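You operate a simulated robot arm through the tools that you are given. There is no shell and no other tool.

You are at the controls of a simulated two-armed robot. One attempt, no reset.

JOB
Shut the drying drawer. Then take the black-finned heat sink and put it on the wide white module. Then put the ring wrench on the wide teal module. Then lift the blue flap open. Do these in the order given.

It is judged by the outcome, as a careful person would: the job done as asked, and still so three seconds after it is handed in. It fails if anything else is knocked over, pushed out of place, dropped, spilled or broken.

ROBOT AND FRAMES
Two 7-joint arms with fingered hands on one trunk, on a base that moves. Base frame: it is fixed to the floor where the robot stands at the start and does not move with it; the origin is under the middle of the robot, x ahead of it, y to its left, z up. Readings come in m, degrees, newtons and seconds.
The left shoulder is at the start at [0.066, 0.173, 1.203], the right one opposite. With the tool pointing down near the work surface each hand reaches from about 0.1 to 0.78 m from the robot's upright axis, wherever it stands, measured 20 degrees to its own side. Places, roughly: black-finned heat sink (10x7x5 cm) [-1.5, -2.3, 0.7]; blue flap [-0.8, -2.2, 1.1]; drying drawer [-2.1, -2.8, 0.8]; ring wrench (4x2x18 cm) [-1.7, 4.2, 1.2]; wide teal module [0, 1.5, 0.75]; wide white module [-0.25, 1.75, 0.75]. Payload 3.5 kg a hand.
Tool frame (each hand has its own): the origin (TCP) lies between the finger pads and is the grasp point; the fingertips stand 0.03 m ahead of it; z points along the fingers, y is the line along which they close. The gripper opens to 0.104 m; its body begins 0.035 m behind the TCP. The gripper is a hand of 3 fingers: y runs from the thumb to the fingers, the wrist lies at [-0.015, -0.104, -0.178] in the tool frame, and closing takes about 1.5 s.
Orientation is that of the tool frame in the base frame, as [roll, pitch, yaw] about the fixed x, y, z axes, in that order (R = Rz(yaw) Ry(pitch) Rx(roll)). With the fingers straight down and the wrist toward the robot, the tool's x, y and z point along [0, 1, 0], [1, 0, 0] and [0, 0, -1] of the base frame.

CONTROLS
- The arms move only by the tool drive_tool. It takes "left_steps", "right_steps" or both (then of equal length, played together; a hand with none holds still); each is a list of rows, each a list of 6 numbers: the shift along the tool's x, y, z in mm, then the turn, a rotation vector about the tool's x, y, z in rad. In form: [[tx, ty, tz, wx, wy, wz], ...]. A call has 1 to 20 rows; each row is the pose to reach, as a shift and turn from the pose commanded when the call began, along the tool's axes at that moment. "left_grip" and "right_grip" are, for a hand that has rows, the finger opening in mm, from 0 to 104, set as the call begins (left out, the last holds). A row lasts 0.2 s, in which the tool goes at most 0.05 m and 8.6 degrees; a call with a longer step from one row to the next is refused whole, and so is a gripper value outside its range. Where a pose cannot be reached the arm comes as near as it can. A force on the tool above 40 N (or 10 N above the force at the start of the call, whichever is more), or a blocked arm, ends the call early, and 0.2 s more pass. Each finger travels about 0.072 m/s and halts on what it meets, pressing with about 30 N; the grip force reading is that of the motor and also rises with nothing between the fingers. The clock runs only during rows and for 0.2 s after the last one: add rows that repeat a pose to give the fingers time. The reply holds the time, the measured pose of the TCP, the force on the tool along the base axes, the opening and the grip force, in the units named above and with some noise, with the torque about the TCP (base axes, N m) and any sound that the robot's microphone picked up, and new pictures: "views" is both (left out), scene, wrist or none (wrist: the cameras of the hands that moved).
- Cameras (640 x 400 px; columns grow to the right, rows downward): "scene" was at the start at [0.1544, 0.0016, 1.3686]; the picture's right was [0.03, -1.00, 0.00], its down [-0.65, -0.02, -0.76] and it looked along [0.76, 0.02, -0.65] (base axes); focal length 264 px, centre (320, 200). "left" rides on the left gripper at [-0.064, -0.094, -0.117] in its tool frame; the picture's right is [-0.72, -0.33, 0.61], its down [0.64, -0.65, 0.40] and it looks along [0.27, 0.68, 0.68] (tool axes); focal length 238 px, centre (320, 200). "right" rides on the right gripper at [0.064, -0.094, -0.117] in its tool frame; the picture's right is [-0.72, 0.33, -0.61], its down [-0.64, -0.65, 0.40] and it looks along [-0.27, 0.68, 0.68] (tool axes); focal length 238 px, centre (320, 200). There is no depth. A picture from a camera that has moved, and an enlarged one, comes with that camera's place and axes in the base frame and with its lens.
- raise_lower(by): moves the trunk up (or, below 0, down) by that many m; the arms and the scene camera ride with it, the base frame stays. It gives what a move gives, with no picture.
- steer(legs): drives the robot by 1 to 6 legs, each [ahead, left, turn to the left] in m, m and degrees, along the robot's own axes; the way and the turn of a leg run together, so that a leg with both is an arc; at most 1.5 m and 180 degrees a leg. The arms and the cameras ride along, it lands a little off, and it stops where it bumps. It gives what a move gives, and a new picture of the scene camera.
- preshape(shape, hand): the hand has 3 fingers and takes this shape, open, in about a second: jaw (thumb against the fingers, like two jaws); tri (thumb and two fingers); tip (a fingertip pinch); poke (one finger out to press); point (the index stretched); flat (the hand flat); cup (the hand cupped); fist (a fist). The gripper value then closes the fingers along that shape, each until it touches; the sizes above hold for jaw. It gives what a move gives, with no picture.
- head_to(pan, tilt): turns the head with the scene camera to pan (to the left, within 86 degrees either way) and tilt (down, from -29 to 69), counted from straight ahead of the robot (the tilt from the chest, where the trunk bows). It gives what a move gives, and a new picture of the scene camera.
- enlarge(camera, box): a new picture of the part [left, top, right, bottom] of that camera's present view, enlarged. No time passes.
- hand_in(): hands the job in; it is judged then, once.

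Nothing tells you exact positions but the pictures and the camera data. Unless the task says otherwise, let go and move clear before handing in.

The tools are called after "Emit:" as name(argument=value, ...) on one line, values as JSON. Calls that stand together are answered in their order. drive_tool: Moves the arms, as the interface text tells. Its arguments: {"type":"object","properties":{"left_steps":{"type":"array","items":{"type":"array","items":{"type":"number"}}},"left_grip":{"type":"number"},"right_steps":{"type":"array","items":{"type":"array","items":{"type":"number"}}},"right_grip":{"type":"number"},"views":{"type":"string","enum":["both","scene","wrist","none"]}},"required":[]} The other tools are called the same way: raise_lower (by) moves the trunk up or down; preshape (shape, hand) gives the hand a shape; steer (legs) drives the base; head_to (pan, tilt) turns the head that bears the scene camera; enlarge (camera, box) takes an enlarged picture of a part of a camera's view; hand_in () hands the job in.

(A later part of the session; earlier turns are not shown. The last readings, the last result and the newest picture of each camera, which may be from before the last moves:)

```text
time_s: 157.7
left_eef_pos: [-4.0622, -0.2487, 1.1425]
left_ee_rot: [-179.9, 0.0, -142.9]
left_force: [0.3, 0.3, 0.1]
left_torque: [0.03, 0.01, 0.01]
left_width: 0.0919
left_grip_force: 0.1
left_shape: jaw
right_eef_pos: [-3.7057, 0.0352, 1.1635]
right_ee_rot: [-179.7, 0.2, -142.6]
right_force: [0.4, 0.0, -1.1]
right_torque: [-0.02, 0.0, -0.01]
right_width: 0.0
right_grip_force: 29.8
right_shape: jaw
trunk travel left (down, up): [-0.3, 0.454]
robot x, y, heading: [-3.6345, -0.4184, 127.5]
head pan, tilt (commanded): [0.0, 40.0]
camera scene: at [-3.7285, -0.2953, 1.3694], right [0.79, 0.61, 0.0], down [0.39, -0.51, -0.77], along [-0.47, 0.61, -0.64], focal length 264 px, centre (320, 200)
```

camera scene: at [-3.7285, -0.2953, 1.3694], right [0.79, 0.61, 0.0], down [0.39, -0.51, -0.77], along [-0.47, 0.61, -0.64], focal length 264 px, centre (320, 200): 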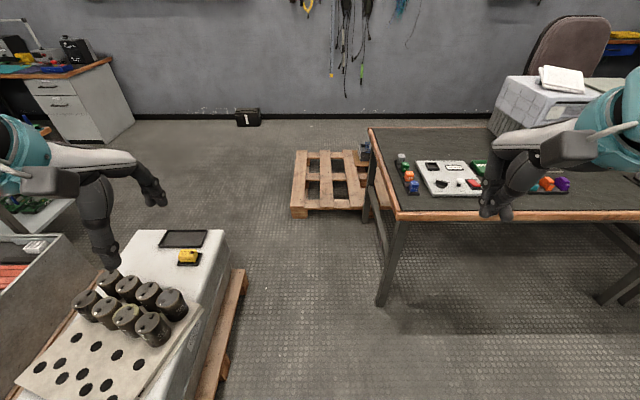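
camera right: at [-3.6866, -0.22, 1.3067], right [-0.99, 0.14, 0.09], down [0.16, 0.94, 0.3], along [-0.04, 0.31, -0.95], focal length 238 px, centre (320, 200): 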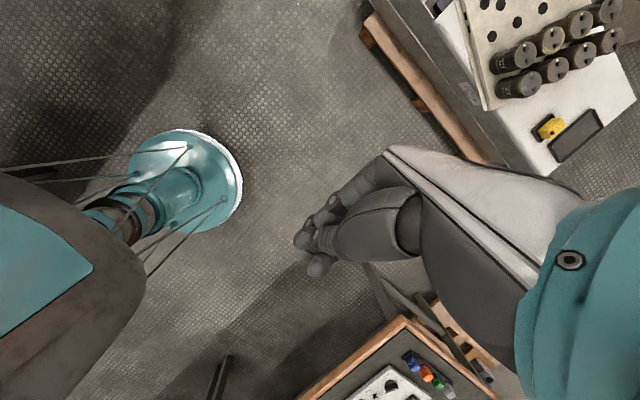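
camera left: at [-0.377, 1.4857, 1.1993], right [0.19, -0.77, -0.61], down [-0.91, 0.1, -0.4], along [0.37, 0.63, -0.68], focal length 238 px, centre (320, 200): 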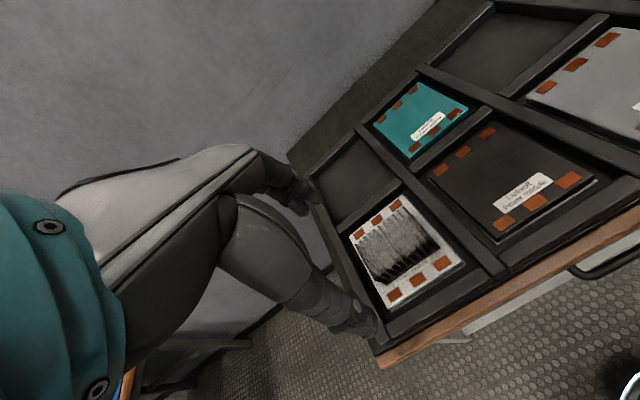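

I now see the whole passage: the bin on its pallet at left, the table at right and the flat pallet beyond, with open floor left of it. I'll centre myself and go forward, then re-measure the gap from close by.

Emit:
steer(legs=[[0, 0.08, 0], [0.65, 0, 0]])

Emit:
head_to(pan=20, tilt=55)

```text
time_s: 162.0
left_eef_pos: [-4.5257, 0.2118, 1.1436]
left_ee_rot: [-179.9, 0.0, -142.4]
left_force: [0.4, -0.1, -1.1]
left_torque: [0.0, 0.04, -0.01]
left_width: 0.0921
left_grip_force: 0.0
left_shape: jaw
right_eef_pos: [-4.1709, 0.4995, 1.1602]
right_ee_rot: [-179.5, 0.3, -142.0]
right_force: [-0.6, -0.3, -0.4]
right_torque: [0.0, 0.0, -0.01]
right_width: 0.0001
right_grip_force: 30.4
right_shape: jaw
trunk travel left (down, up): [-0.3, 0.454]
robot x, y, heading: [-4.0966, 0.0473, 127.8]
head pan, tilt (commanded): [0.0, 40.0]
camera scene: at [-4.1916, 0.1685, 1.3693], right [0.79, 0.62, 0.0], down [0.4, -0.51, -0.77], along [-0.47, 0.6, -0.64], focal length 264 px, centre (320, 200)
```

scene: 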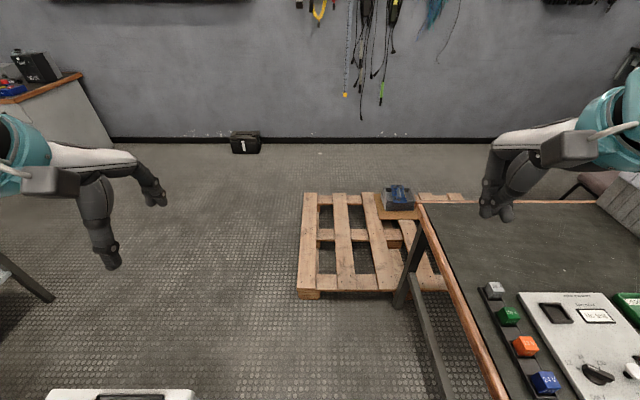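

```text
time_s: 162.8
left_eef_pos: [-4.5259, 0.2116, 1.1433]
left_ee_rot: [-179.9, 0.0, -142.4]
left_force: [-0.7, 0.6, -0.2]
left_torque: [0.01, 0.0, -0.01]
left_width: 0.0916
left_grip_force: 0.0
left_shape: jaw
right_eef_pos: [-4.1723, 0.5007, 1.1615]
right_ee_rot: [-179.6, 0.4, -142.0]
right_force: [0.1, -0.5, 0.7]
right_torque: [-0.03, 0.02, 0.02]
right_width: 0.0001
right_grip_force: 29.9
right_shape: jaw
trunk travel left (down, up): [-0.3, 0.454]
robot x, y, heading: [-4.0974, 0.0462, 128.0]
head pan, tilt (commanded): [20.0, 55.0]
camera scene: at [-4.2001, 0.1394, 1.3487], right [0.53, 0.85, 0.0], down [0.69, -0.43, -0.57], along [-0.49, 0.3, -0.82], focal length 264 px, centre (320, 200)
```

scene: 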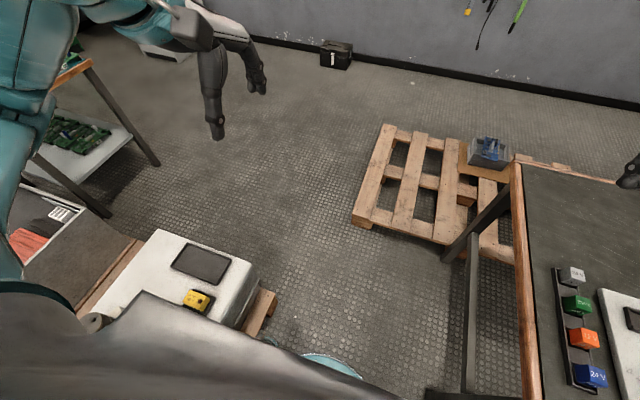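

The critical gap is between the bin's pallet corner and the flat pallet's corner. I'll zoom on both to fix their positions within a centimetre.

Emit:
enlarge(camera="scene", box=[200, 240, 360, 390])

Emit:
enlarge(camera="scene", box=[300, 100, 460, 250])

```text
2.67 times, centred on (280, 315) of scene
camera zoom: at [-4.2001, 0.1394, 1.3487], right [0.53, 0.85, 0.0], down [0.69, -0.43, -0.57], along [-0.49, 0.3, -0.82], focal length 703 px, centre (427, -107)
```

zoom: 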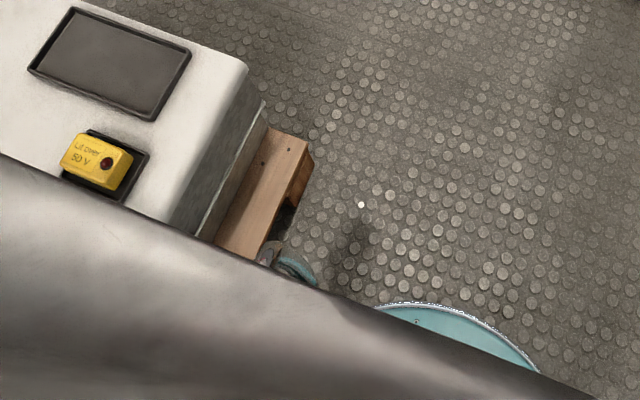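

```text
2.67 times, centred on (380, 175) of scene
camera zoom: at [-4.2001, 0.1394, 1.3487], right [0.53, 0.85, 0.0], down [0.69, -0.43, -0.57], along [-0.49, 0.3, -0.82], focal length 703 px, centre (160, 267)
```

zoom: 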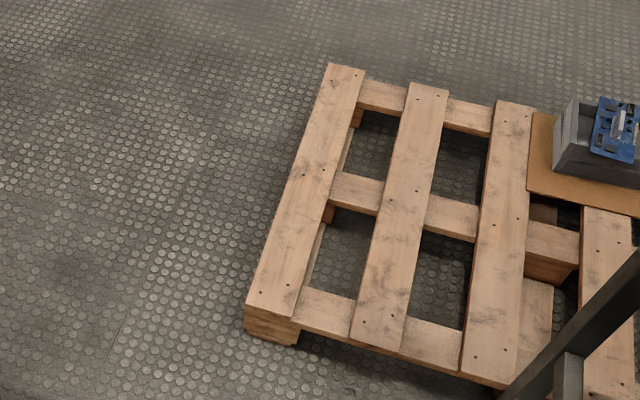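

A small teal part peeks out beside the base; I want to know if it's part of my footprint. I'll look from other angles.

Emit:
head_to(pan=40, tilt=60)

Emit:
enlarge(camera="scene", box=[240, 150, 560, 400])

Emit:
enlarge(camera="left", box=[0, 0, 640, 400])

Emit:
enlarge(camera="right", box=[0, 0, 640, 400])

```text
time_s: 163.7
left_eef_pos: [-4.525, 0.2121, 1.1427]
left_ee_rot: [-179.9, -0.1, -142.4]
left_force: [0.1, 0.2, 0.1]
left_torque: [0.01, -0.01, -0.01]
left_width: 0.0921
left_grip_force: 0.2
left_shape: jaw
right_eef_pos: [-4.1709, 0.4997, 1.1614]
right_ee_rot: [-179.6, 0.2, -142.1]
right_force: [-0.5, -0.8, 0.1]
right_torque: [0.01, 0.01, 0.01]
right_width: 0.0002
right_grip_force: 29.7
right_shape: jaw
trunk travel left (down, up): [-0.3, 0.454]
robot x, y, heading: [-4.0953, 0.0486, 128.4]
head pan, tilt (commanded): [40.0, 60.0]
camera scene: at [-4.2041, 0.1151, 1.3426], right [0.21, 0.98, 0.0], down [0.85, -0.18, -0.5], along [-0.49, 0.1, -0.87], focal length 264 px, centre (320, 200)
```

scene: 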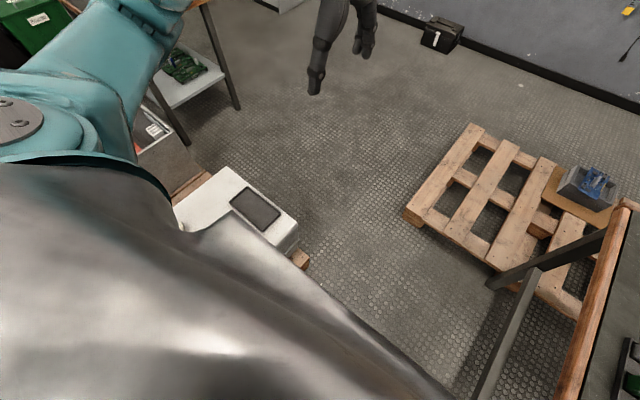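

```text
1.60 times, centred on (400, 275) of scene
camera zoom: at [-4.2041, 0.1151, 1.3426], right [0.21, 0.98, 0.0], down [0.85, -0.18, -0.5], along [-0.49, 0.1, -0.87], focal length 422 px, centre (192, 80)
```

zoom: 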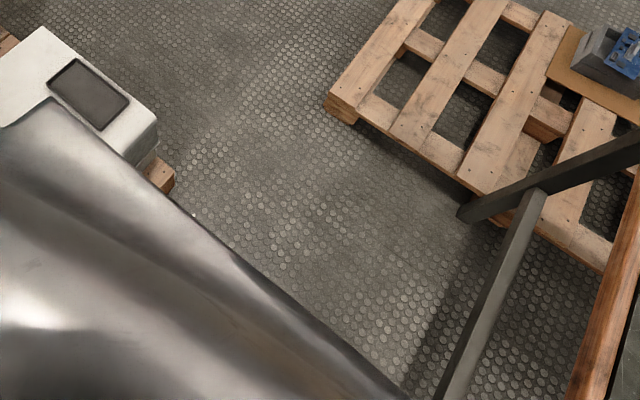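

```text
1.00 times, centred on (320, 200) of left (not enlarged: the box is as wide or as high as the picture)
camera zoom: at [-4.4164, 0.1779, 1.2598], right [0.77, 0.18, -0.61], down [-0.11, -0.91, -0.4], along [-0.63, 0.38, -0.68], focal length 238 px, centre (320, 200)
```

zoom: 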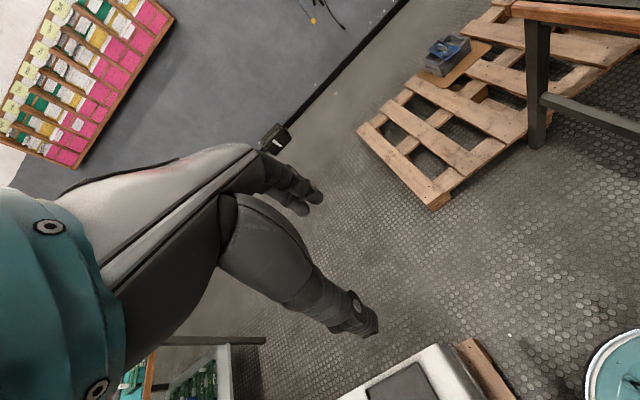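

```text
1.00 times, centred on (320, 200) of right (not enlarged: the box is as wide or as high as the picture)
camera zoom: at [-4.1636, 0.3853, 1.2795], right [0.36, 0.7, 0.61], down [0.91, -0.12, -0.4], along [-0.2, 0.7, -0.68], focal length 238 px, centre (320, 200)
```

zoom: 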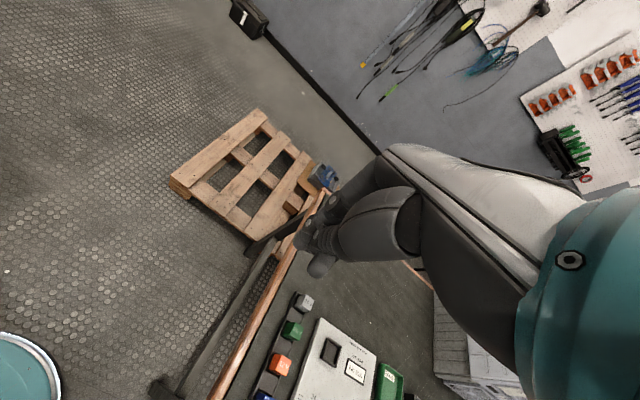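

Both cameras agree: my base radius is about 0.225 m, the gap is 0.58 m. I'll go to a point in front of the gap first and check my pose.

Emit:
steer(legs=[[0.533, -0.057, 0]])

```text
time_s: 166.8
left_eef_pos: [-4.8062, 0.6621, 1.1435]
left_ee_rot: [-180.0, 0.0, -142.3]
left_force: [0.5, 0.5, 1.0]
left_torque: [0.0, -0.02, 0.02]
left_width: 0.0918
left_grip_force: 0.0
left_shape: jaw
right_eef_pos: [-4.4517, 0.95, 1.1609]
right_ee_rot: [-179.6, 0.2, -142.0]
right_force: [0.7, 0.1, 0.8]
right_torque: [0.02, 0.01, 0.01]
right_width: 0.0
right_grip_force: 29.4
right_shape: jaw
trunk travel left (down, up): [-0.3, 0.454]
robot x, y, heading: [-4.3754, 0.4951, 128.1]
head pan, tilt (commanded): [40.0, 60.0]
camera scene: at [-4.4851, 0.5655, 1.3426], right [0.21, 0.98, 0.0], down [0.85, -0.18, -0.5], along [-0.49, 0.1, -0.87], focal length 264 px, centre (320, 200)
```

scene: 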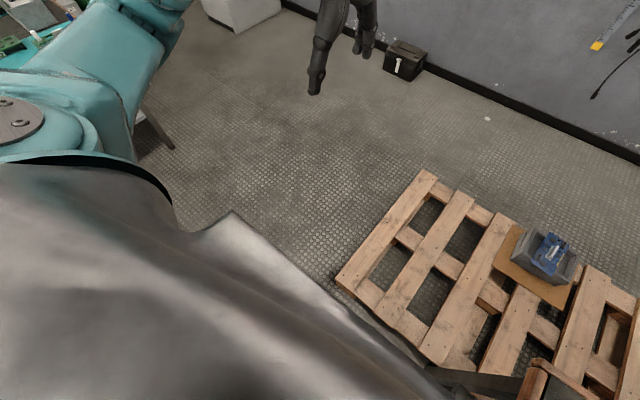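

I'm at the intended point. Now the first half of the diagonal through the gap.

Emit:
steer(legs=[[0.129, 0.275, 0]])

Emit:
enlarge(camera="left", box=[0, 0, 640, 400])

Emit:
enlarge(camera="right", box=[0, 0, 640, 400])

```text
time_s: 168.8
left_eef_pos: [-5.1037, 0.5913, 1.1438]
left_ee_rot: [-179.9, 0.1, -142.4]
left_force: [-0.5, -0.3, -0.5]
left_torque: [0.0, 0.03, 0.01]
left_width: 0.0916
left_grip_force: 0.1
left_shape: jaw
right_eef_pos: [-4.7491, 0.8795, 1.1629]
right_ee_rot: [-179.5, 0.2, -142.1]
right_force: [-0.4, 0.1, -0.2]
right_torque: [0.01, -0.03, -0.05]
right_width: 0.0001
right_grip_force: 30.4
right_shape: jaw
trunk travel left (down, up): [-0.3, 0.454]
robot x, y, heading: [-4.6765, 0.4319, 128.1]
head pan, tilt (commanded): [40.0, 60.0]
camera scene: at [-4.7823, 0.4953, 1.3425], right [0.21, 0.98, 0.0], down [0.85, -0.18, -0.5], along [-0.49, 0.1, -0.87], focal length 264 px, centre (320, 200)
```

scene: 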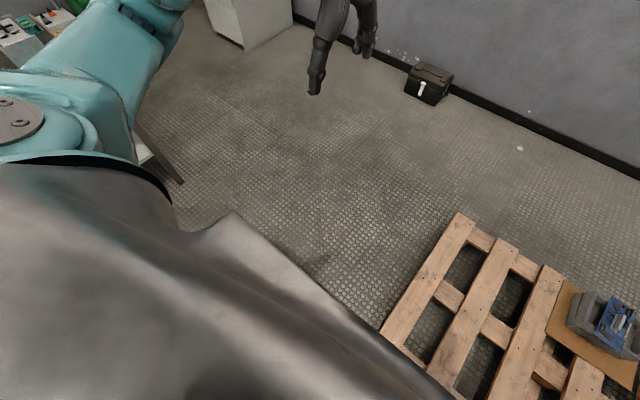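

```text
1.00 times, centred on (320, 200) of left (not enlarged: the box is as wide or as high as the picture)
camera zoom: at [-4.9945, 0.5581, 1.2596], right [0.77, 0.18, -0.61], down [-0.11, -0.91, -0.4], along [-0.63, 0.38, -0.68], focal length 238 px, centre (320, 200)
```

zoom: 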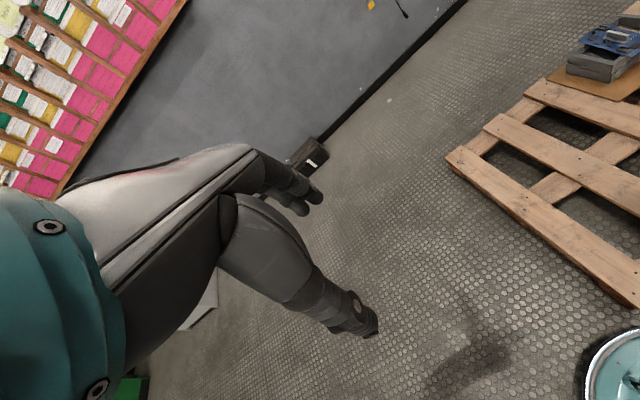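

```text
1.00 times, centred on (320, 200) of right (not enlarged: the box is as wide or as high as the picture)
camera zoom: at [-4.7418, 0.7657, 1.2795], right [0.36, 0.7, 0.61], down [0.91, -0.12, -0.4], along [-0.2, 0.7, -0.68], focal length 238 px, centre (320, 200)
```

zoom: 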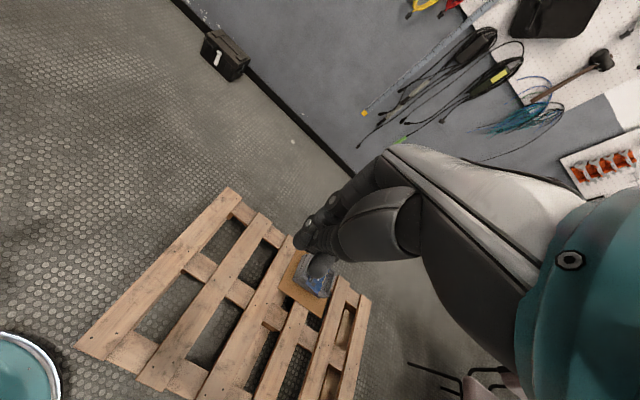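

Halfway through with clearance on both sides. I'll finish the diagonal and go on along the pallet's left end toward the wall aisle.

Emit:
steer(legs=[[0.138, 0.317, 0], [1.3, -0.1, 0]])

Emit:
head_to(pan=-70, tilt=20)

```text
time_s: 177.2
left_eef_pos: [-6.1581, 1.5897, 1.1441]
left_ee_rot: [-179.8, 0.0, -142.5]
left_force: [0.3, -1.1, -0.2]
left_torque: [0.03, 0.01, 0.03]
left_width: 0.092
left_grip_force: 0.0
left_shape: jaw
right_eef_pos: [-5.8036, 1.8779, 1.1618]
right_ee_rot: [-179.6, 0.2, -142.1]
right_force: [0.7, 1.0, 0.3]
right_torque: [-0.01, -0.01, -0.02]
right_width: 0.0
right_grip_force: 29.8
right_shape: jaw
trunk travel left (down, up): [-0.3, 0.454]
robot x, y, heading: [-5.731, 1.4272, 128.4]
head pan, tilt (commanded): [40.0, 60.0]
camera scene: at [-5.8371, 1.4932, 1.3426], right [0.21, 0.98, 0.0], down [0.85, -0.18, -0.5], along [-0.49, 0.1, -0.87], focal length 264 px, centre (320, 200)
```

scene: 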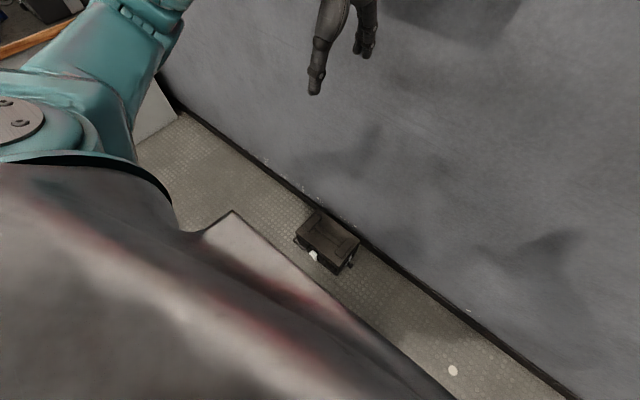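

```text
time_s: 179.1
left_eef_pos: [-6.1581, 1.5902, 1.1438]
left_ee_rot: [-179.9, -0.1, -142.3]
left_force: [-0.2, -0.4, 0.4]
left_torque: [0.0, 0.04, 0.02]
left_width: 0.0918
left_grip_force: 0.1
left_shape: jaw
right_eef_pos: [-5.8034, 1.8771, 1.1616]
right_ee_rot: [-179.6, 0.2, -141.9]
right_force: [-0.4, 0.6, 1.2]
right_torque: [0.04, -0.01, -0.02]
right_width: 0.0001
right_grip_force: 30.2
right_shape: jaw
trunk travel left (down, up): [-0.3, 0.454]
robot x, y, heading: [-5.7316, 1.425, 128.1]
head pan, tilt (commanded): [-70.0, 20.0]
camera scene: at [-5.7226, 1.5583, 1.4007], right [0.85, -0.53, 0.0], down [-0.18, -0.29, -0.94], along [0.5, 0.8, -0.34], focal length 264 px, centre (320, 200)
```

scene: 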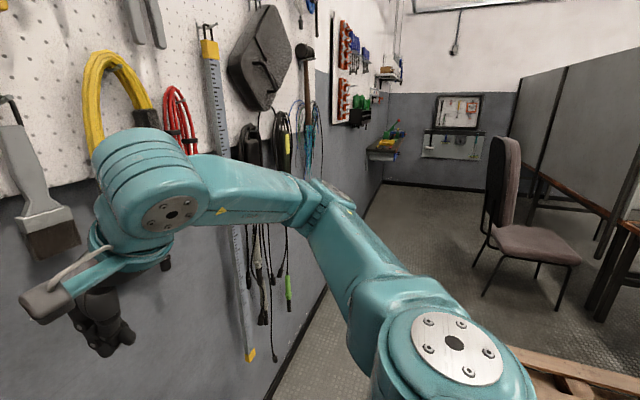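

Behind the partition I can see a chair and, on the front wall, a tool board that should hold the wrench. I'll back off a few cm from the pegboard, then turn right to face that way.

Emit:
steer(legs=[[-0.06, 0, 0], [0, 0, -90]])

Emit:
head_to(pan=0, tilt=15)

```text
time_s: 183.9
left_eef_pos: [-5.532, 1.8079, 1.1433]
left_ee_rot: [180.0, 0.0, 128.2]
left_force: [-1.5, 0.4, -0.5]
left_torque: [-0.02, 0.01, -0.02]
left_width: 0.0918
left_grip_force: 0.1
left_shape: jaw
right_eef_pos: [-5.2423, 1.4577, 1.1623]
right_ee_rot: [-179.6, 0.1, 128.6]
right_force: [-0.3, 0.4, -0.2]
right_torque: [-0.01, -0.01, 0.01]
right_width: 0.0
right_grip_force: 29.6
right_shape: jaw
trunk travel left (down, up): [-0.3, 0.454]
robot x, y, heading: [-5.6925, 1.3785, 38.7]
head pan, tilt (commanded): [-70.0, 20.0]
camera scene: at [-5.5589, 1.3724, 1.4007], right [-0.52, -0.85, 0.0], down [-0.29, 0.18, -0.94], along [0.8, -0.49, -0.34], focal length 264 px, centre (320, 200)
```

scene: 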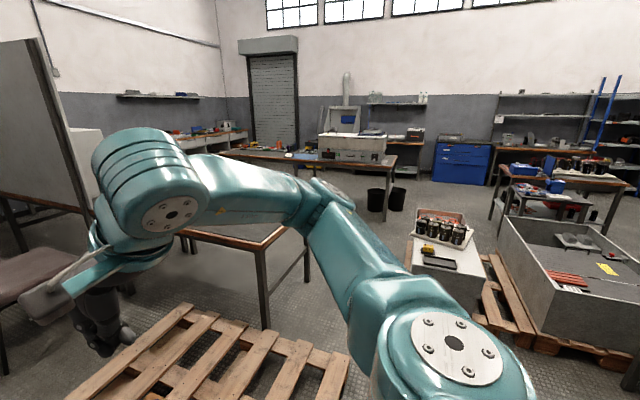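

```text
time_s: 185.3
left_eef_pos: [-5.5336, 1.8095, 1.1435]
left_ee_rot: [-179.9, 0.0, 128.2]
left_force: [-0.8, -0.4, 0.1]
left_torque: [-0.01, 0.05, 0.02]
left_width: 0.0922
left_grip_force: 0.0
left_shape: jaw
right_eef_pos: [-5.2425, 1.458, 1.1613]
right_ee_rot: [-179.5, 0.2, 128.6]
right_force: [-0.4, -0.1, 0.2]
right_torque: [0.02, 0.0, 0.0]
right_width: 0.0
right_grip_force: 29.8
right_shape: jaw
trunk travel left (down, up): [-0.3, 0.454]
robot x, y, heading: [-5.694, 1.3768, 38.4]
head pan, tilt (commanded): [0.0, 15.0]
camera scene: at [-5.5654, 1.4792, 1.4089], right [0.62, -0.78, 0.0], down [-0.2, -0.16, -0.97], along [0.76, 0.6, -0.26], focal length 264 px, centre (320, 200)
```

scene: 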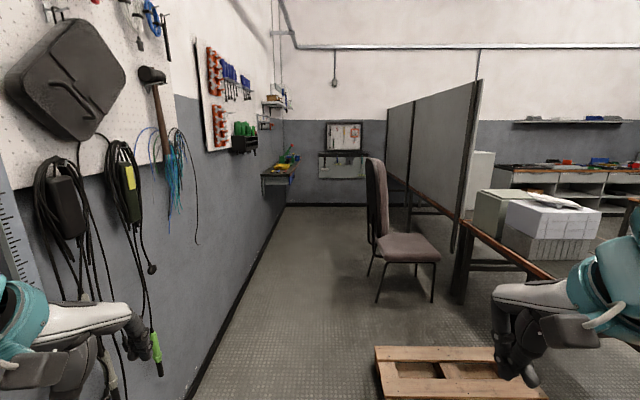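

The alley ends at a tool board on the front wall. I'll enlarge it.

Emit:
enlarge(camera="scene", box=[250, 100, 410, 220])

```text
3.33 times, centred on (330, 160) of scene
camera zoom: at [-5.5654, 1.4792, 1.4089], right [0.62, -0.78, 0.0], down [-0.2, -0.16, -0.97], along [0.76, 0.6, -0.26], focal length 879 px, centre (287, 333)
```

zoom: 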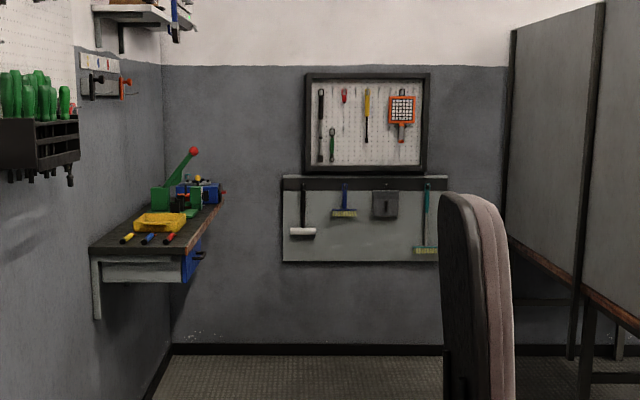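

The board hangs at z≈1.2 on the front wall, with a long wrench at its left. I'll raise the trunk 0.2 m so that my elbows clear the chair back, and drive 3 m down the alley.

Emit:
raise_lower(by=0.2)

Emit:
steer(legs=[[1.5, -0.03, 0]])

```text
time_s: 187.4
left_eef_pos: [-5.5336, 1.8089, 1.3436]
left_ee_rot: [-179.8, 0.0, 128.2]
left_force: [1.0, 0.3, 0.6]
left_torque: [0.01, -0.03, 0.04]
left_width: 0.092
left_grip_force: 0.1
left_shape: jaw
right_eef_pos: [-5.2412, 1.4586, 1.3606]
right_ee_rot: [-179.5, 0.2, 128.5]
right_force: [0.5, 0.8, -0.6]
right_torque: [0.0, 0.0, -0.02]
right_width: 0.0001
right_grip_force: 30.1
right_shape: jaw
trunk travel left (down, up): [-0.5, 0.254]
robot x, y, heading: [-5.6917, 1.3821, 38.6]
head pan, tilt (commanded): [0.0, 15.0]
```

```text
refused: leg 1 is longer than a leg can be; nothing moved
```

Emit:
steer(legs=[[1.45, -0.03, 0]])

```text
time_s: 194.6
left_eef_pos: [-4.3879, 2.6806, 1.3432]
left_ee_rot: [180.0, 0.1, 128.0]
left_force: [0.1, -0.2, 0.0]
left_torque: [0.01, 0.01, -0.03]
left_width: 0.0917
left_grip_force: 0.0
left_shape: jaw
right_eef_pos: [-4.0983, 2.3272, 1.3616]
right_ee_rot: [-179.6, 0.0, 128.3]
right_force: [-0.5, 0.3, -0.1]
right_torque: [0.02, 0.0, 0.0]
right_width: 0.0
right_grip_force: 30.6
right_shape: jaw
trunk travel left (down, up): [-0.5, 0.254]
robot x, y, heading: [-4.5493, 2.2486, 38.5]
head pan, tilt (commanded): [0.0, 15.0]
camera scene: at [-4.4595, 2.3205, 1.6107], right [0.62, -0.78, 0.0], down [-0.2, -0.16, -0.97], along [0.76, 0.6, -0.26], focal length 264 px, centre (320, 200)
```

scene: 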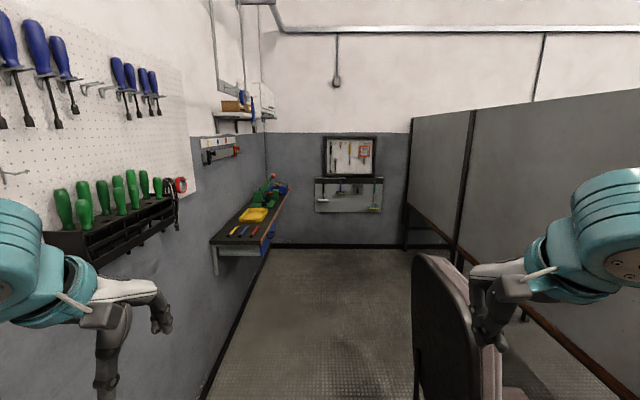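

The way is clear on both sides, with the chair passing under my right arm. I'll continue straight.

Emit:
steer(legs=[[1.4, 0, 0]])

Emit:
enlarge(camera="scene", box=[240, 80, 420, 230])

```text
time_s: 201.6
left_eef_pos: [-3.3047, 3.5632, 1.3445]
left_ee_rot: [179.9, 0.0, 128.9]
left_force: [-0.3, 0.0, -0.3]
left_torque: [0.01, -0.01, -0.02]
left_width: 0.092
left_grip_force: 0.0
left_shape: jaw
right_eef_pos: [-3.0088, 3.2148, 1.3613]
right_ee_rot: [-179.6, 0.2, 129.3]
right_force: [0.8, -0.4, -0.7]
right_torque: [0.0, 0.0, 0.02]
right_width: 0.0001
right_grip_force: 29.9
right_shape: jaw
trunk travel left (down, up): [-0.5, 0.254]
robot x, y, heading: [-3.4589, 3.128, 39.4]
head pan, tilt (commanded): [0.0, 15.0]
camera scene: at [-3.3704, 3.2023, 1.6107], right [0.64, -0.77, 0.0], down [-0.2, -0.16, -0.97], along [0.75, 0.61, -0.26], focal length 264 px, centre (320, 200)
```

scene: 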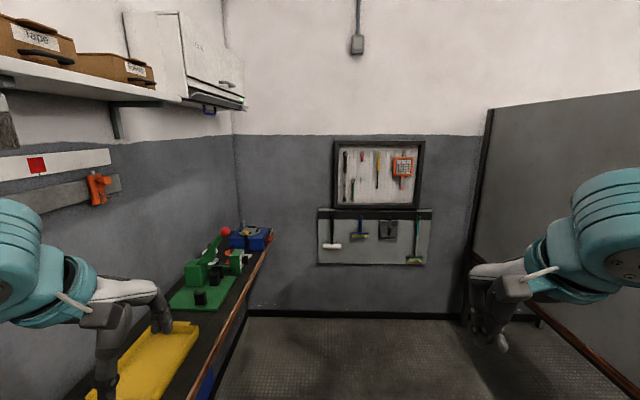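

```text
2.67 times, centred on (330, 155) of scene
camera zoom: at [-3.3704, 3.2023, 1.6107], right [0.64, -0.77, 0.0], down [-0.2, -0.16, -0.97], along [0.75, 0.61, -0.26], focal length 703 px, centre (293, 320)
```

zoom: 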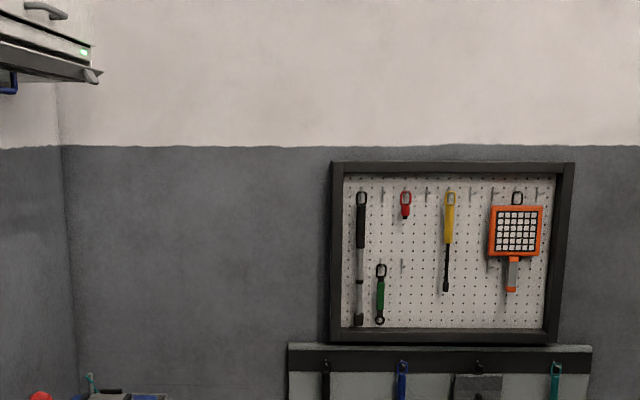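

The green-handled tool with ring ends at about (-1.7, 4.2, 1.15) matches the ring wrench; a longer tool hangs to its left. I'll drive closer and look again.

Emit:
steer(legs=[[1.1, -0.08, -1]])

Emit:
raise_lower(by=-0.15)

Emit:
head_to(pan=-10, tilt=15)

Emit:
enlarge(camera="scene", box=[240, 100, 400, 260])

```text
time_s: 207.2
left_eef_pos: [-2.404, 4.1854, 1.3428]
left_ee_rot: [180.0, 0.0, 128.1]
left_force: [0.0, -0.3, 0.1]
left_torque: [-0.03, -0.01, -0.01]
left_width: 0.0919
left_grip_force: 0.1
left_shape: jaw
right_eef_pos: [-2.1117, 3.835, 1.3617]
right_ee_rot: [-179.7, 0.2, 128.5]
right_force: [-0.7, 0.5, -0.1]
right_torque: [0.01, 0.0, 0.03]
right_width: 0.0001
right_grip_force: 29.9
right_shape: jaw
trunk travel left (down, up): [-0.5, 0.254]
robot x, y, heading: [-2.5602, 3.7566, 38.4]
head pan, tilt (commanded): [0.0, 15.0]
camera scene: at [-2.4736, 3.8258, 1.6107], right [0.63, -0.78, 0.0], down [-0.2, -0.16, -0.97], along [0.75, 0.6, -0.26], focal length 264 px, centre (320, 200)
```

scene: 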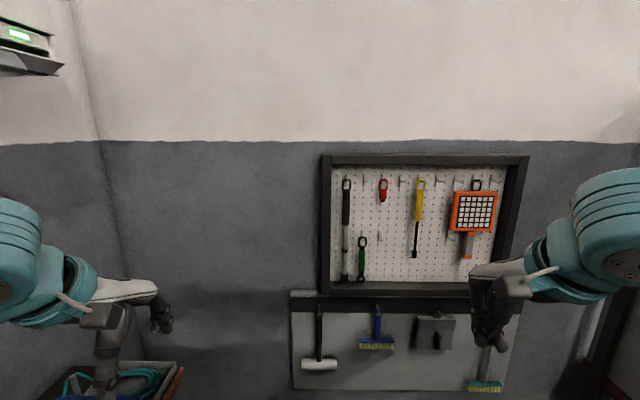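

```text
time_s: 208.9
left_eef_pos: [-2.4036, 4.1854, 1.194]
left_ee_rot: [-180.0, 0.0, 128.2]
left_force: [-0.8, 0.7, 0.4]
left_torque: [-0.03, -0.03, 0.04]
left_width: 0.0919
left_grip_force: 0.1
left_shape: jaw
right_eef_pos: [-2.1119, 3.8342, 1.2122]
right_ee_rot: [-179.6, 0.3, 128.6]
right_force: [-0.1, 0.0, 0.3]
right_torque: [0.0, 0.03, 0.0]
right_width: 0.0001
right_grip_force: 30.1
right_shape: jaw
trunk travel left (down, up): [-0.35, 0.404]
robot x, y, heading: [-2.5649, 3.7544, 38.6]
head pan, tilt (commanded): [0.0, 15.0]
```

```text
time_s: 209.7
left_eef_pos: [-2.4036, 4.1854, 1.1944]
left_ee_rot: [-179.9, -0.1, 128.2]
left_force: [0.1, 1.0, -0.3]
left_torque: [-0.03, 0.01, -0.03]
left_width: 0.0919
left_grip_force: 0.0
left_shape: jaw
right_eef_pos: [-2.1119, 3.8353, 1.2116]
right_ee_rot: [-179.6, 0.3, 128.6]
right_force: [-0.3, 1.0, 0.1]
right_torque: [0.01, 0.02, -0.01]
right_width: 0.0004
right_grip_force: 29.7
right_shape: jaw
trunk travel left (down, up): [-0.35, 0.404]
robot x, y, heading: [-2.5616, 3.7573, 38.8]
head pan, tilt (commanded): [-10.0, 15.0]
camera scene: at [-2.4399, 3.8321, 1.4596], right [0.48, -0.88, 0.0], down [-0.23, -0.12, -0.97], along [0.85, 0.46, -0.26], focal length 264 px, centre (320, 200)
```

scene: 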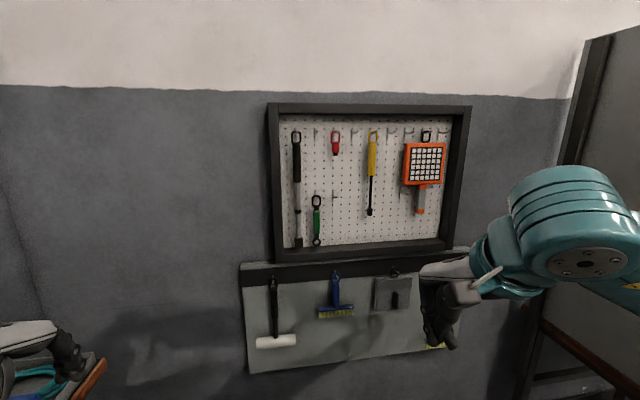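

```text
2.50 times, centred on (320, 180) of scene
camera zoom: at [-2.4399, 3.8321, 1.4596], right [0.48, -0.88, 0.0], down [-0.23, -0.12, -0.97], along [0.85, 0.46, -0.26], focal length 659 px, centre (320, 250)
```

zoom: 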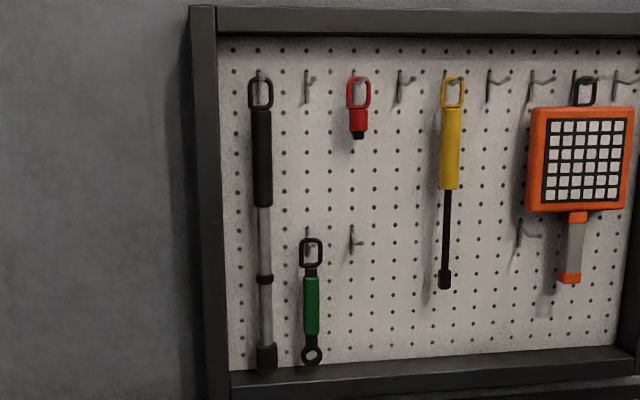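

The ring wrench (green grip, loop on a hook, ring at its lower end) is at about (-1.74, 4.22, 1.17), with a long tool some 6 cm to its left. I'll turn my right hand to point forward with a narrow opening while still clear of the board.

Emit:
drive_tool(right_steps=[[0, 10, 0, -0.081, -0.081, -0.081], [0, 20, 0, -0.161, -0.161, -0.161], [0, 30, 0, -0.242, -0.242, -0.242], [0, 40, 0, -0.322, -0.322, -0.322], [0, 50, 0, -0.403, -0.403, -0.403], [0, 60, 0, -0.484, -0.484, -0.484], [0, 70, 0, -0.564, -0.564, -0.564], [0, 80, 0, -0.645, -0.645, -0.645], [0, 90, 0, -0.725, -0.725, -0.725], [0, 100, 0, -0.806, -0.806, -0.806], [0, 110, 0, -0.887, -0.887, -0.887], [0, 120, 0, -0.967, -0.967, -0.967], [0, 130, 0, -1.048, -1.048, -1.048], [0, 140, 0, -1.128, -1.128, -1.128], [0, 150, 0, -1.209, -1.209, -1.209]], right_grip=44)

```text
time_s: 212.8
left_eef_pos: [-2.405, 4.1837, 1.1948]
left_ee_rot: [179.9, 0.0, 128.2]
left_force: [0.3, 0.3, 0.3]
left_torque: [0.04, -0.02, 0.01]
left_width: 0.0922
left_grip_force: 0.0
left_shape: jaw
right_eef_pos: [-1.9993, 3.8911, 1.3116]
right_ee_rot: [138.7, 83.4, 173.8]
right_force: [-0.7, -1.2, -0.1]
right_torque: [-0.03, 0.0, 0.03]
right_width: 0.0439
right_grip_force: 0.0
right_shape: jaw
right hand out of reach, approached as far as the arm can: row 12, 13, 14, 15
trunk travel left (down, up): [-0.35, 0.404]
robot x, y, heading: [-2.5632, 3.7553, 38.6]
head pan, tilt (commanded): [-10.0, 15.0]
camera scene: at [-2.4418, 3.8297, 1.4602], right [0.48, -0.88, 0.0], down [-0.23, -0.12, -0.97], along [0.85, 0.46, -0.26], focal length 264 px, centre (320, 200)
camera right: at [-2.0463, 3.7455, 1.2525], right [-0.6, -0.09, 0.79], down [0.78, -0.31, 0.55], along [0.19, 0.95, 0.26], focal length 238 px, centre (320, 200)
```

scene: 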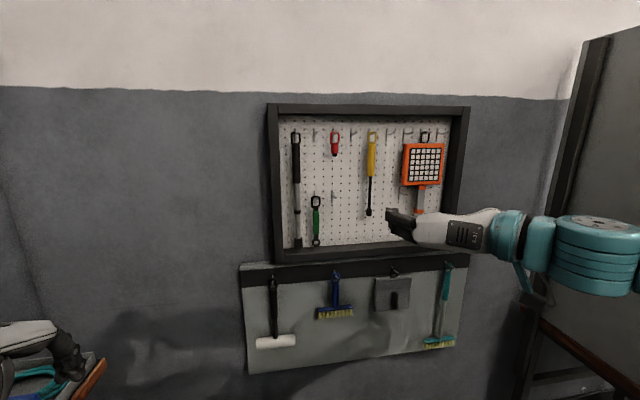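
right: 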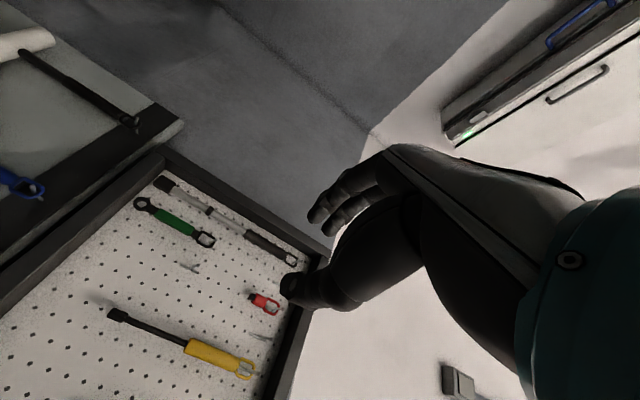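

The hand points nearly forward, but the arm couldn't quite reach that pose so close to the body. I'll try the same orientation further out and a bit lower.

Emit:
drive_tool(right_steps=[[0, 10, 20, 0, 0, 0], [0, 20, 40, 0, 0, 0], [0, 30, 60, 0, 0, 0], [0, 40, 80, 0, 0, 0], [0, 50, 100, 0, 0, 0], [0, 60, 120, 0, 0, 0], [0, 60, 120, 0, 0, 0]], right_grip=44)

```text
time_s: 214.4
left_eef_pos: [-2.4038, 4.1857, 1.1934]
left_ee_rot: [-180.0, 0.1, 128.2]
left_force: [-0.8, 0.2, 0.2]
left_torque: [-0.01, 0.0, -0.03]
left_width: 0.0918
left_grip_force: 0.1
left_shape: jaw
right_eef_pos: [-1.932, 4.0104, 1.3145]
right_ee_rot: [142.5, 82.9, 177.4]
right_force: [-1.0, -0.7, 0.1]
right_torque: [0.0, 0.0, 0.01]
right_width: 0.0441
right_grip_force: 0.1
right_shape: jaw
right hand out of reach, approached as far as the arm can: row 3, 4, 5, 6, 7
trunk travel left (down, up): [-0.35, 0.404]
robot x, y, heading: [-2.5627, 3.7548, 38.9]
head pan, tilt (commanded): [-10.0, 15.0]
camera scene: at [-2.44, 3.8315, 1.4597], right [0.48, -0.88, 0.0], down [-0.23, -0.12, -0.97], along [0.85, 0.46, -0.26], focal length 264 px, centre (320, 200)
camera right: at [-1.9809, 3.8647, 1.2565], right [-0.6, -0.09, 0.8], down [0.78, -0.31, 0.55], along [0.2, 0.95, 0.25], focal length 238 px, centre (320, 200)
```

scene: 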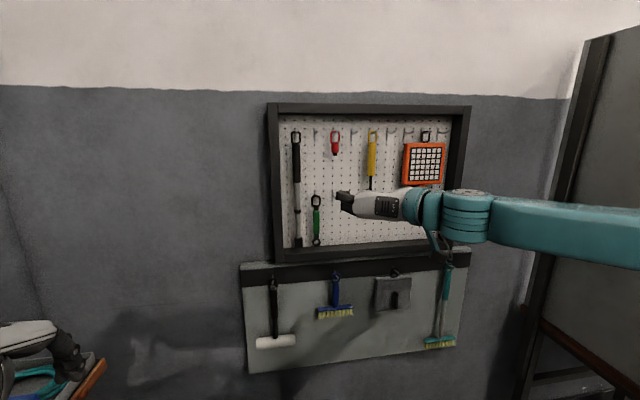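
right: 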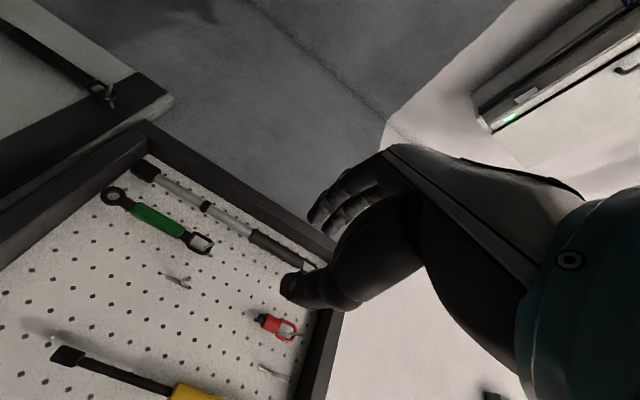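

The arm can hold this orientation about 10 cm higher than commanded. I'll command that height, and lower the trunk instead to bring the hand down.

Emit:
drive_tool(right_steps=[[-40, 0, 0, 0, 0, 0], [-80, 0, 0, 0, 0, 0], [-110, 0, 0, 0, 0, 0], [-110, 0, 0, 0, 0, 0]], right_grip=44, views="none")

```text
time_s: 215.4
left_eef_pos: [-2.4032, 4.1853, 1.1933]
left_ee_rot: [-179.9, 0.0, 128.2]
left_force: [-0.2, -0.6, 1.2]
left_torque: [-0.02, -0.03, 0.02]
left_width: 0.0919
left_grip_force: 0.1
left_shape: jaw
right_eef_pos: [-1.9193, 4.0073, 1.4239]
right_ee_rot: [138.5, 83.3, 173.5]
right_force: [0.3, 0.5, 1.0]
right_torque: [0.02, 0.01, 0.0]
right_width: 0.0438
right_grip_force: 0.0
right_shape: jaw
trunk travel left (down, up): [-0.35, 0.404]
robot x, y, heading: [-2.564, 3.7541, 38.4]
head pan, tilt (commanded): [-10.0, 15.0]
```

That pose is reachable. Before lowering the trunk I'll check what's beneath my left arm over the shelf.

Emit:
head_to(pan=60, tilt=35)

Emit:
enlarge(camera="left", box=[0, 0, 640, 400])

```text
time_s: 216.9
left_eef_pos: [-2.4043, 4.1854, 1.1946]
left_ee_rot: [180.0, 0.0, 128.2]
left_force: [0.1, -0.6, -0.2]
left_torque: [-0.01, 0.02, -0.02]
left_width: 0.0919
left_grip_force: 0.0
left_shape: jaw
right_eef_pos: [-1.9194, 4.0092, 1.4229]
right_ee_rot: [138.4, 83.3, 173.4]
right_force: [0.3, 0.0, 0.3]
right_torque: [-0.01, 0.02, -0.01]
right_width: 0.0439
right_grip_force: 0.1
right_shape: jaw
trunk travel left (down, up): [-0.35, 0.404]
robot x, y, heading: [-2.5642, 3.7539, 38.6]
head pan, tilt (commanded): [60.0, 35.0]
camera scene: at [-2.5351, 3.8742, 1.4276], right [0.99, 0.15, 0.0], down [0.09, -0.57, -0.82], along [-0.12, 0.81, -0.57], focal length 264 px, centre (320, 200)
```

scene: 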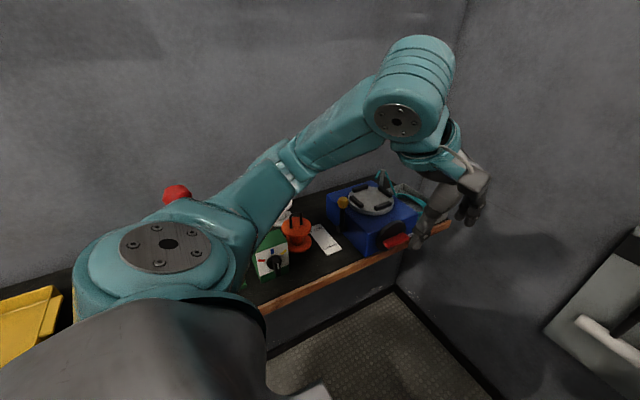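

```text
1.00 times, centred on (320, 200) of left (not enlarged: the box is as wide or as high as the picture)
camera zoom: at [-2.4369, 4.0788, 1.3098], right [0.19, -0.77, -0.61], down [-0.91, 0.1, -0.4], along [0.37, 0.63, -0.68], focal length 238 px, centre (320, 200)
```

zoom: 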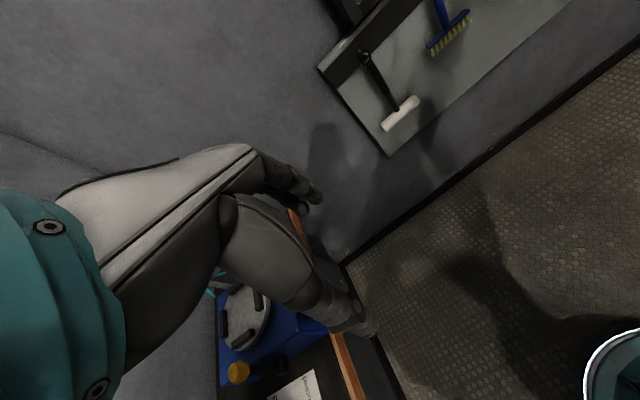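

The left hand hangs close to a vise on the shelf, so I'll raise it 0.22 m first, then lower the trunk.

Emit:
drive_tool(left_steps=[[0, 0, -40, 0, 0, 0], [-5, 0, -80, 0, 0, 0], [-15, 0, -120, 0, 0, 0], [-25, 0, -160, 0, 0, 0], [-35, 0, -200, 0, 0, 0], [-40, 0, -230, 0, 0, 0]], views="scene")

```text
time_s: 218.3
left_eef_pos: [-2.3797, 4.1537, 1.424]
left_ee_rot: [-179.9, 0.0, 128.2]
left_force: [0.8, 0.0, 0.4]
left_torque: [-0.03, -0.01, 0.0]
left_width: 0.0919
left_grip_force: 0.0
left_shape: jaw
right_eef_pos: [-1.9201, 4.0078, 1.4234]
right_ee_rot: [139.3, 83.3, 174.3]
right_force: [0.7, -0.6, 0.5]
right_torque: [0.04, -0.03, -0.01]
right_width: 0.0435
right_grip_force: 0.0
right_shape: jaw
trunk travel left (down, up): [-0.35, 0.404]
robot x, y, heading: [-2.5647, 3.757, 38.6]
head pan, tilt (commanded): [60.0, 35.0]
camera scene: at [-2.5352, 3.8737, 1.4277], right [0.99, 0.15, 0.0], down [0.09, -0.57, -0.82], along [-0.12, 0.81, -0.57], focal length 264 px, centre (320, 200)
```

scene: 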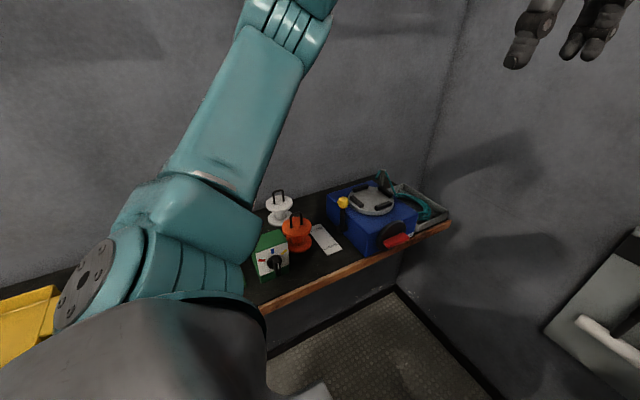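

The press lever's red knob (z≈1.19) sits right next to my left elbow, so lowering here would be risky. I'll strafe 0.2 m right to get away from the shelf, then check the knob.

Emit:
steer(legs=[[0, -0.2, 0]])

```text
time_s: 219.9
left_eef_pos: [-2.2535, 3.9992, 1.4224]
left_ee_rot: [180.0, 0.0, 128.4]
left_force: [-0.1, 0.2, 0.9]
left_torque: [0.06, 0.04, 0.0]
left_width: 0.092
left_grip_force: 0.1
left_shape: jaw
right_eef_pos: [-1.7964, 3.8542, 1.4236]
right_ee_rot: [138.8, 83.2, 174.1]
right_force: [-0.5, 0.4, -0.2]
right_torque: [-0.02, 0.02, 0.01]
right_width: 0.0439
right_grip_force: 0.0
right_shape: jaw
trunk travel left (down, up): [-0.35, 0.404]
robot x, y, heading: [-2.4383, 3.599, 39.0]
head pan, tilt (commanded): [60.0, 35.0]
camera scene: at [-2.4095, 3.7175, 1.4276], right [0.99, 0.15, 0.0], down [0.09, -0.57, -0.82], along [-0.13, 0.81, -0.57], focal length 264 px, centre (320, 200)
```

scene: 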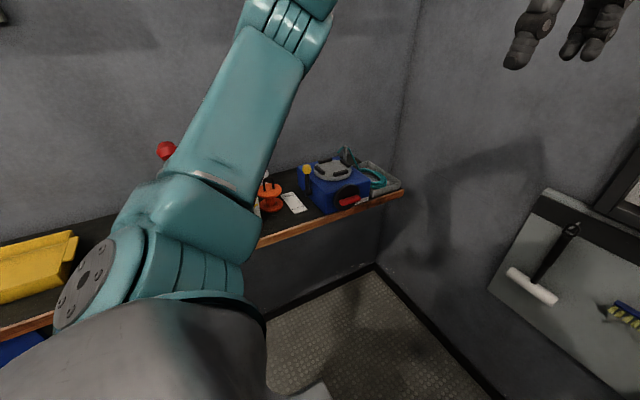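

The knob hasn't moved and I'm now clear of it. I'll lower the trunk 0.235 m and look at the board again.

Emit:
raise_lower(by=-0.235)

Emit:
head_to(pan=5, tilt=10)

Emit:
enlarge(camera="right", box=[0, 0, 640, 400])

```text
time_s: 222.3
left_eef_pos: [-2.255, 3.9988, 1.1884]
left_ee_rot: [-180.0, 0.0, 128.4]
left_force: [-0.7, 0.3, -0.5]
left_torque: [-0.05, 0.0, -0.04]
left_width: 0.0919
left_grip_force: 0.0
left_shape: jaw
right_eef_pos: [-1.7845, 3.8641, 1.1742]
right_ee_rot: [146.0, 82.2, -179.0]
right_force: [-0.2, 0.3, 0.8]
right_torque: [0.0, 0.02, 0.0]
right_width: 0.044
right_grip_force: 0.0
right_shape: jaw
trunk travel left (down, up): [-0.115, 0.639]
robot x, y, heading: [-2.4346, 3.5965, 39.0]
head pan, tilt (commanded): [60.0, 35.0]
```

```text
time_s: 223.6
left_eef_pos: [-2.2542, 3.9994, 1.1884]
left_ee_rot: [-179.9, 0.0, 128.4]
left_force: [-0.3, -0.3, -0.6]
left_torque: [-0.01, -0.04, 0.04]
left_width: 0.0918
left_grip_force: 0.0
left_shape: jaw
right_eef_pos: [-1.7842, 3.8645, 1.1733]
right_ee_rot: [145.5, 82.2, -179.4]
right_force: [-0.3, 0.3, 0.0]
right_torque: [-0.03, 0.01, 0.02]
right_width: 0.0439
right_grip_force: 0.0
right_shape: jaw
trunk travel left (down, up): [-0.115, 0.639]
robot x, y, heading: [-2.4371, 3.601, 38.5]
head pan, tilt (commanded): [5.0, 10.0]
camera scene: at [-2.2464, 3.7622, 1.2253], right [0.69, -0.72, 0.0], down [-0.13, -0.12, -0.98], along [0.71, 0.68, -0.17], focal length 264 px, centre (320, 200)
```

scene: 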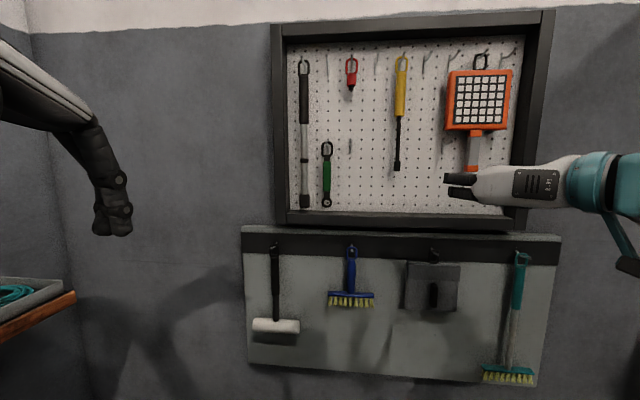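

```text
1.00 times, centred on (320, 200) of right (not enlarged: the box is as wide or as high as the picture)
camera zoom: at [-1.8334, 3.7188, 1.115], right [-0.58, -0.08, 0.81], down [0.79, -0.3, 0.54], along [0.2, 0.95, 0.24], focal length 238 px, centre (320, 200)
```

zoom: 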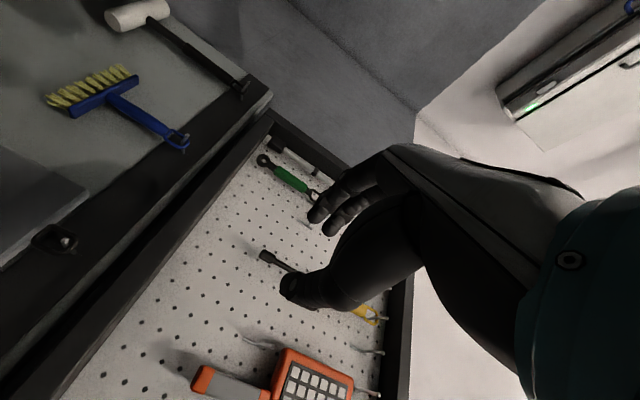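

I'll zoom in on the wrench from both cameras to fix its position.

Emit:
enlarge(camera="scene", box=[270, 110, 390, 230])

Emit:
enlarge(camera="right", box=[220, 100, 400, 260])

```text
3.33 times, centred on (330, 170) of scene
camera zoom: at [-2.2464, 3.7622, 1.2253], right [0.69, -0.72, 0.0], down [-0.13, -0.12, -0.98], along [0.71, 0.68, -0.17], focal length 879 px, centre (287, 300)
```

zoom: 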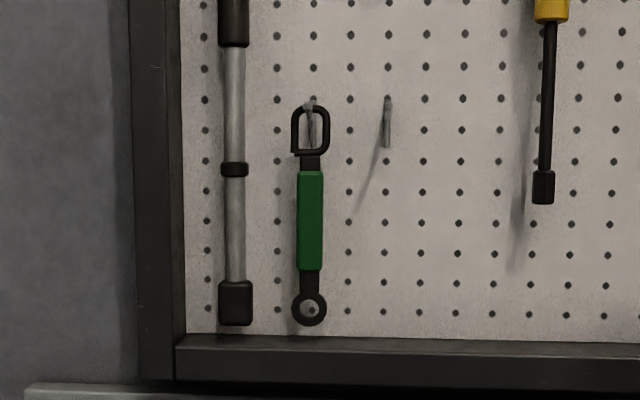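

```text
2.50 times, centred on (310, 180) of right
camera zoom: at [-1.8334, 3.7188, 1.115], right [-0.58, -0.08, 0.81], down [0.79, -0.3, 0.54], along [0.2, 0.95, 0.24], focal length 596 px, centre (345, 250)
```

zoom: 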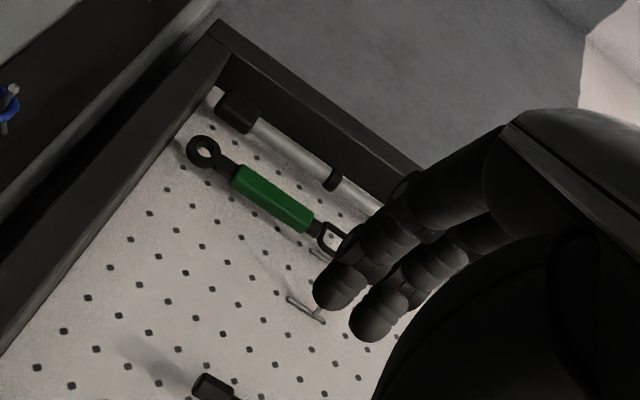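

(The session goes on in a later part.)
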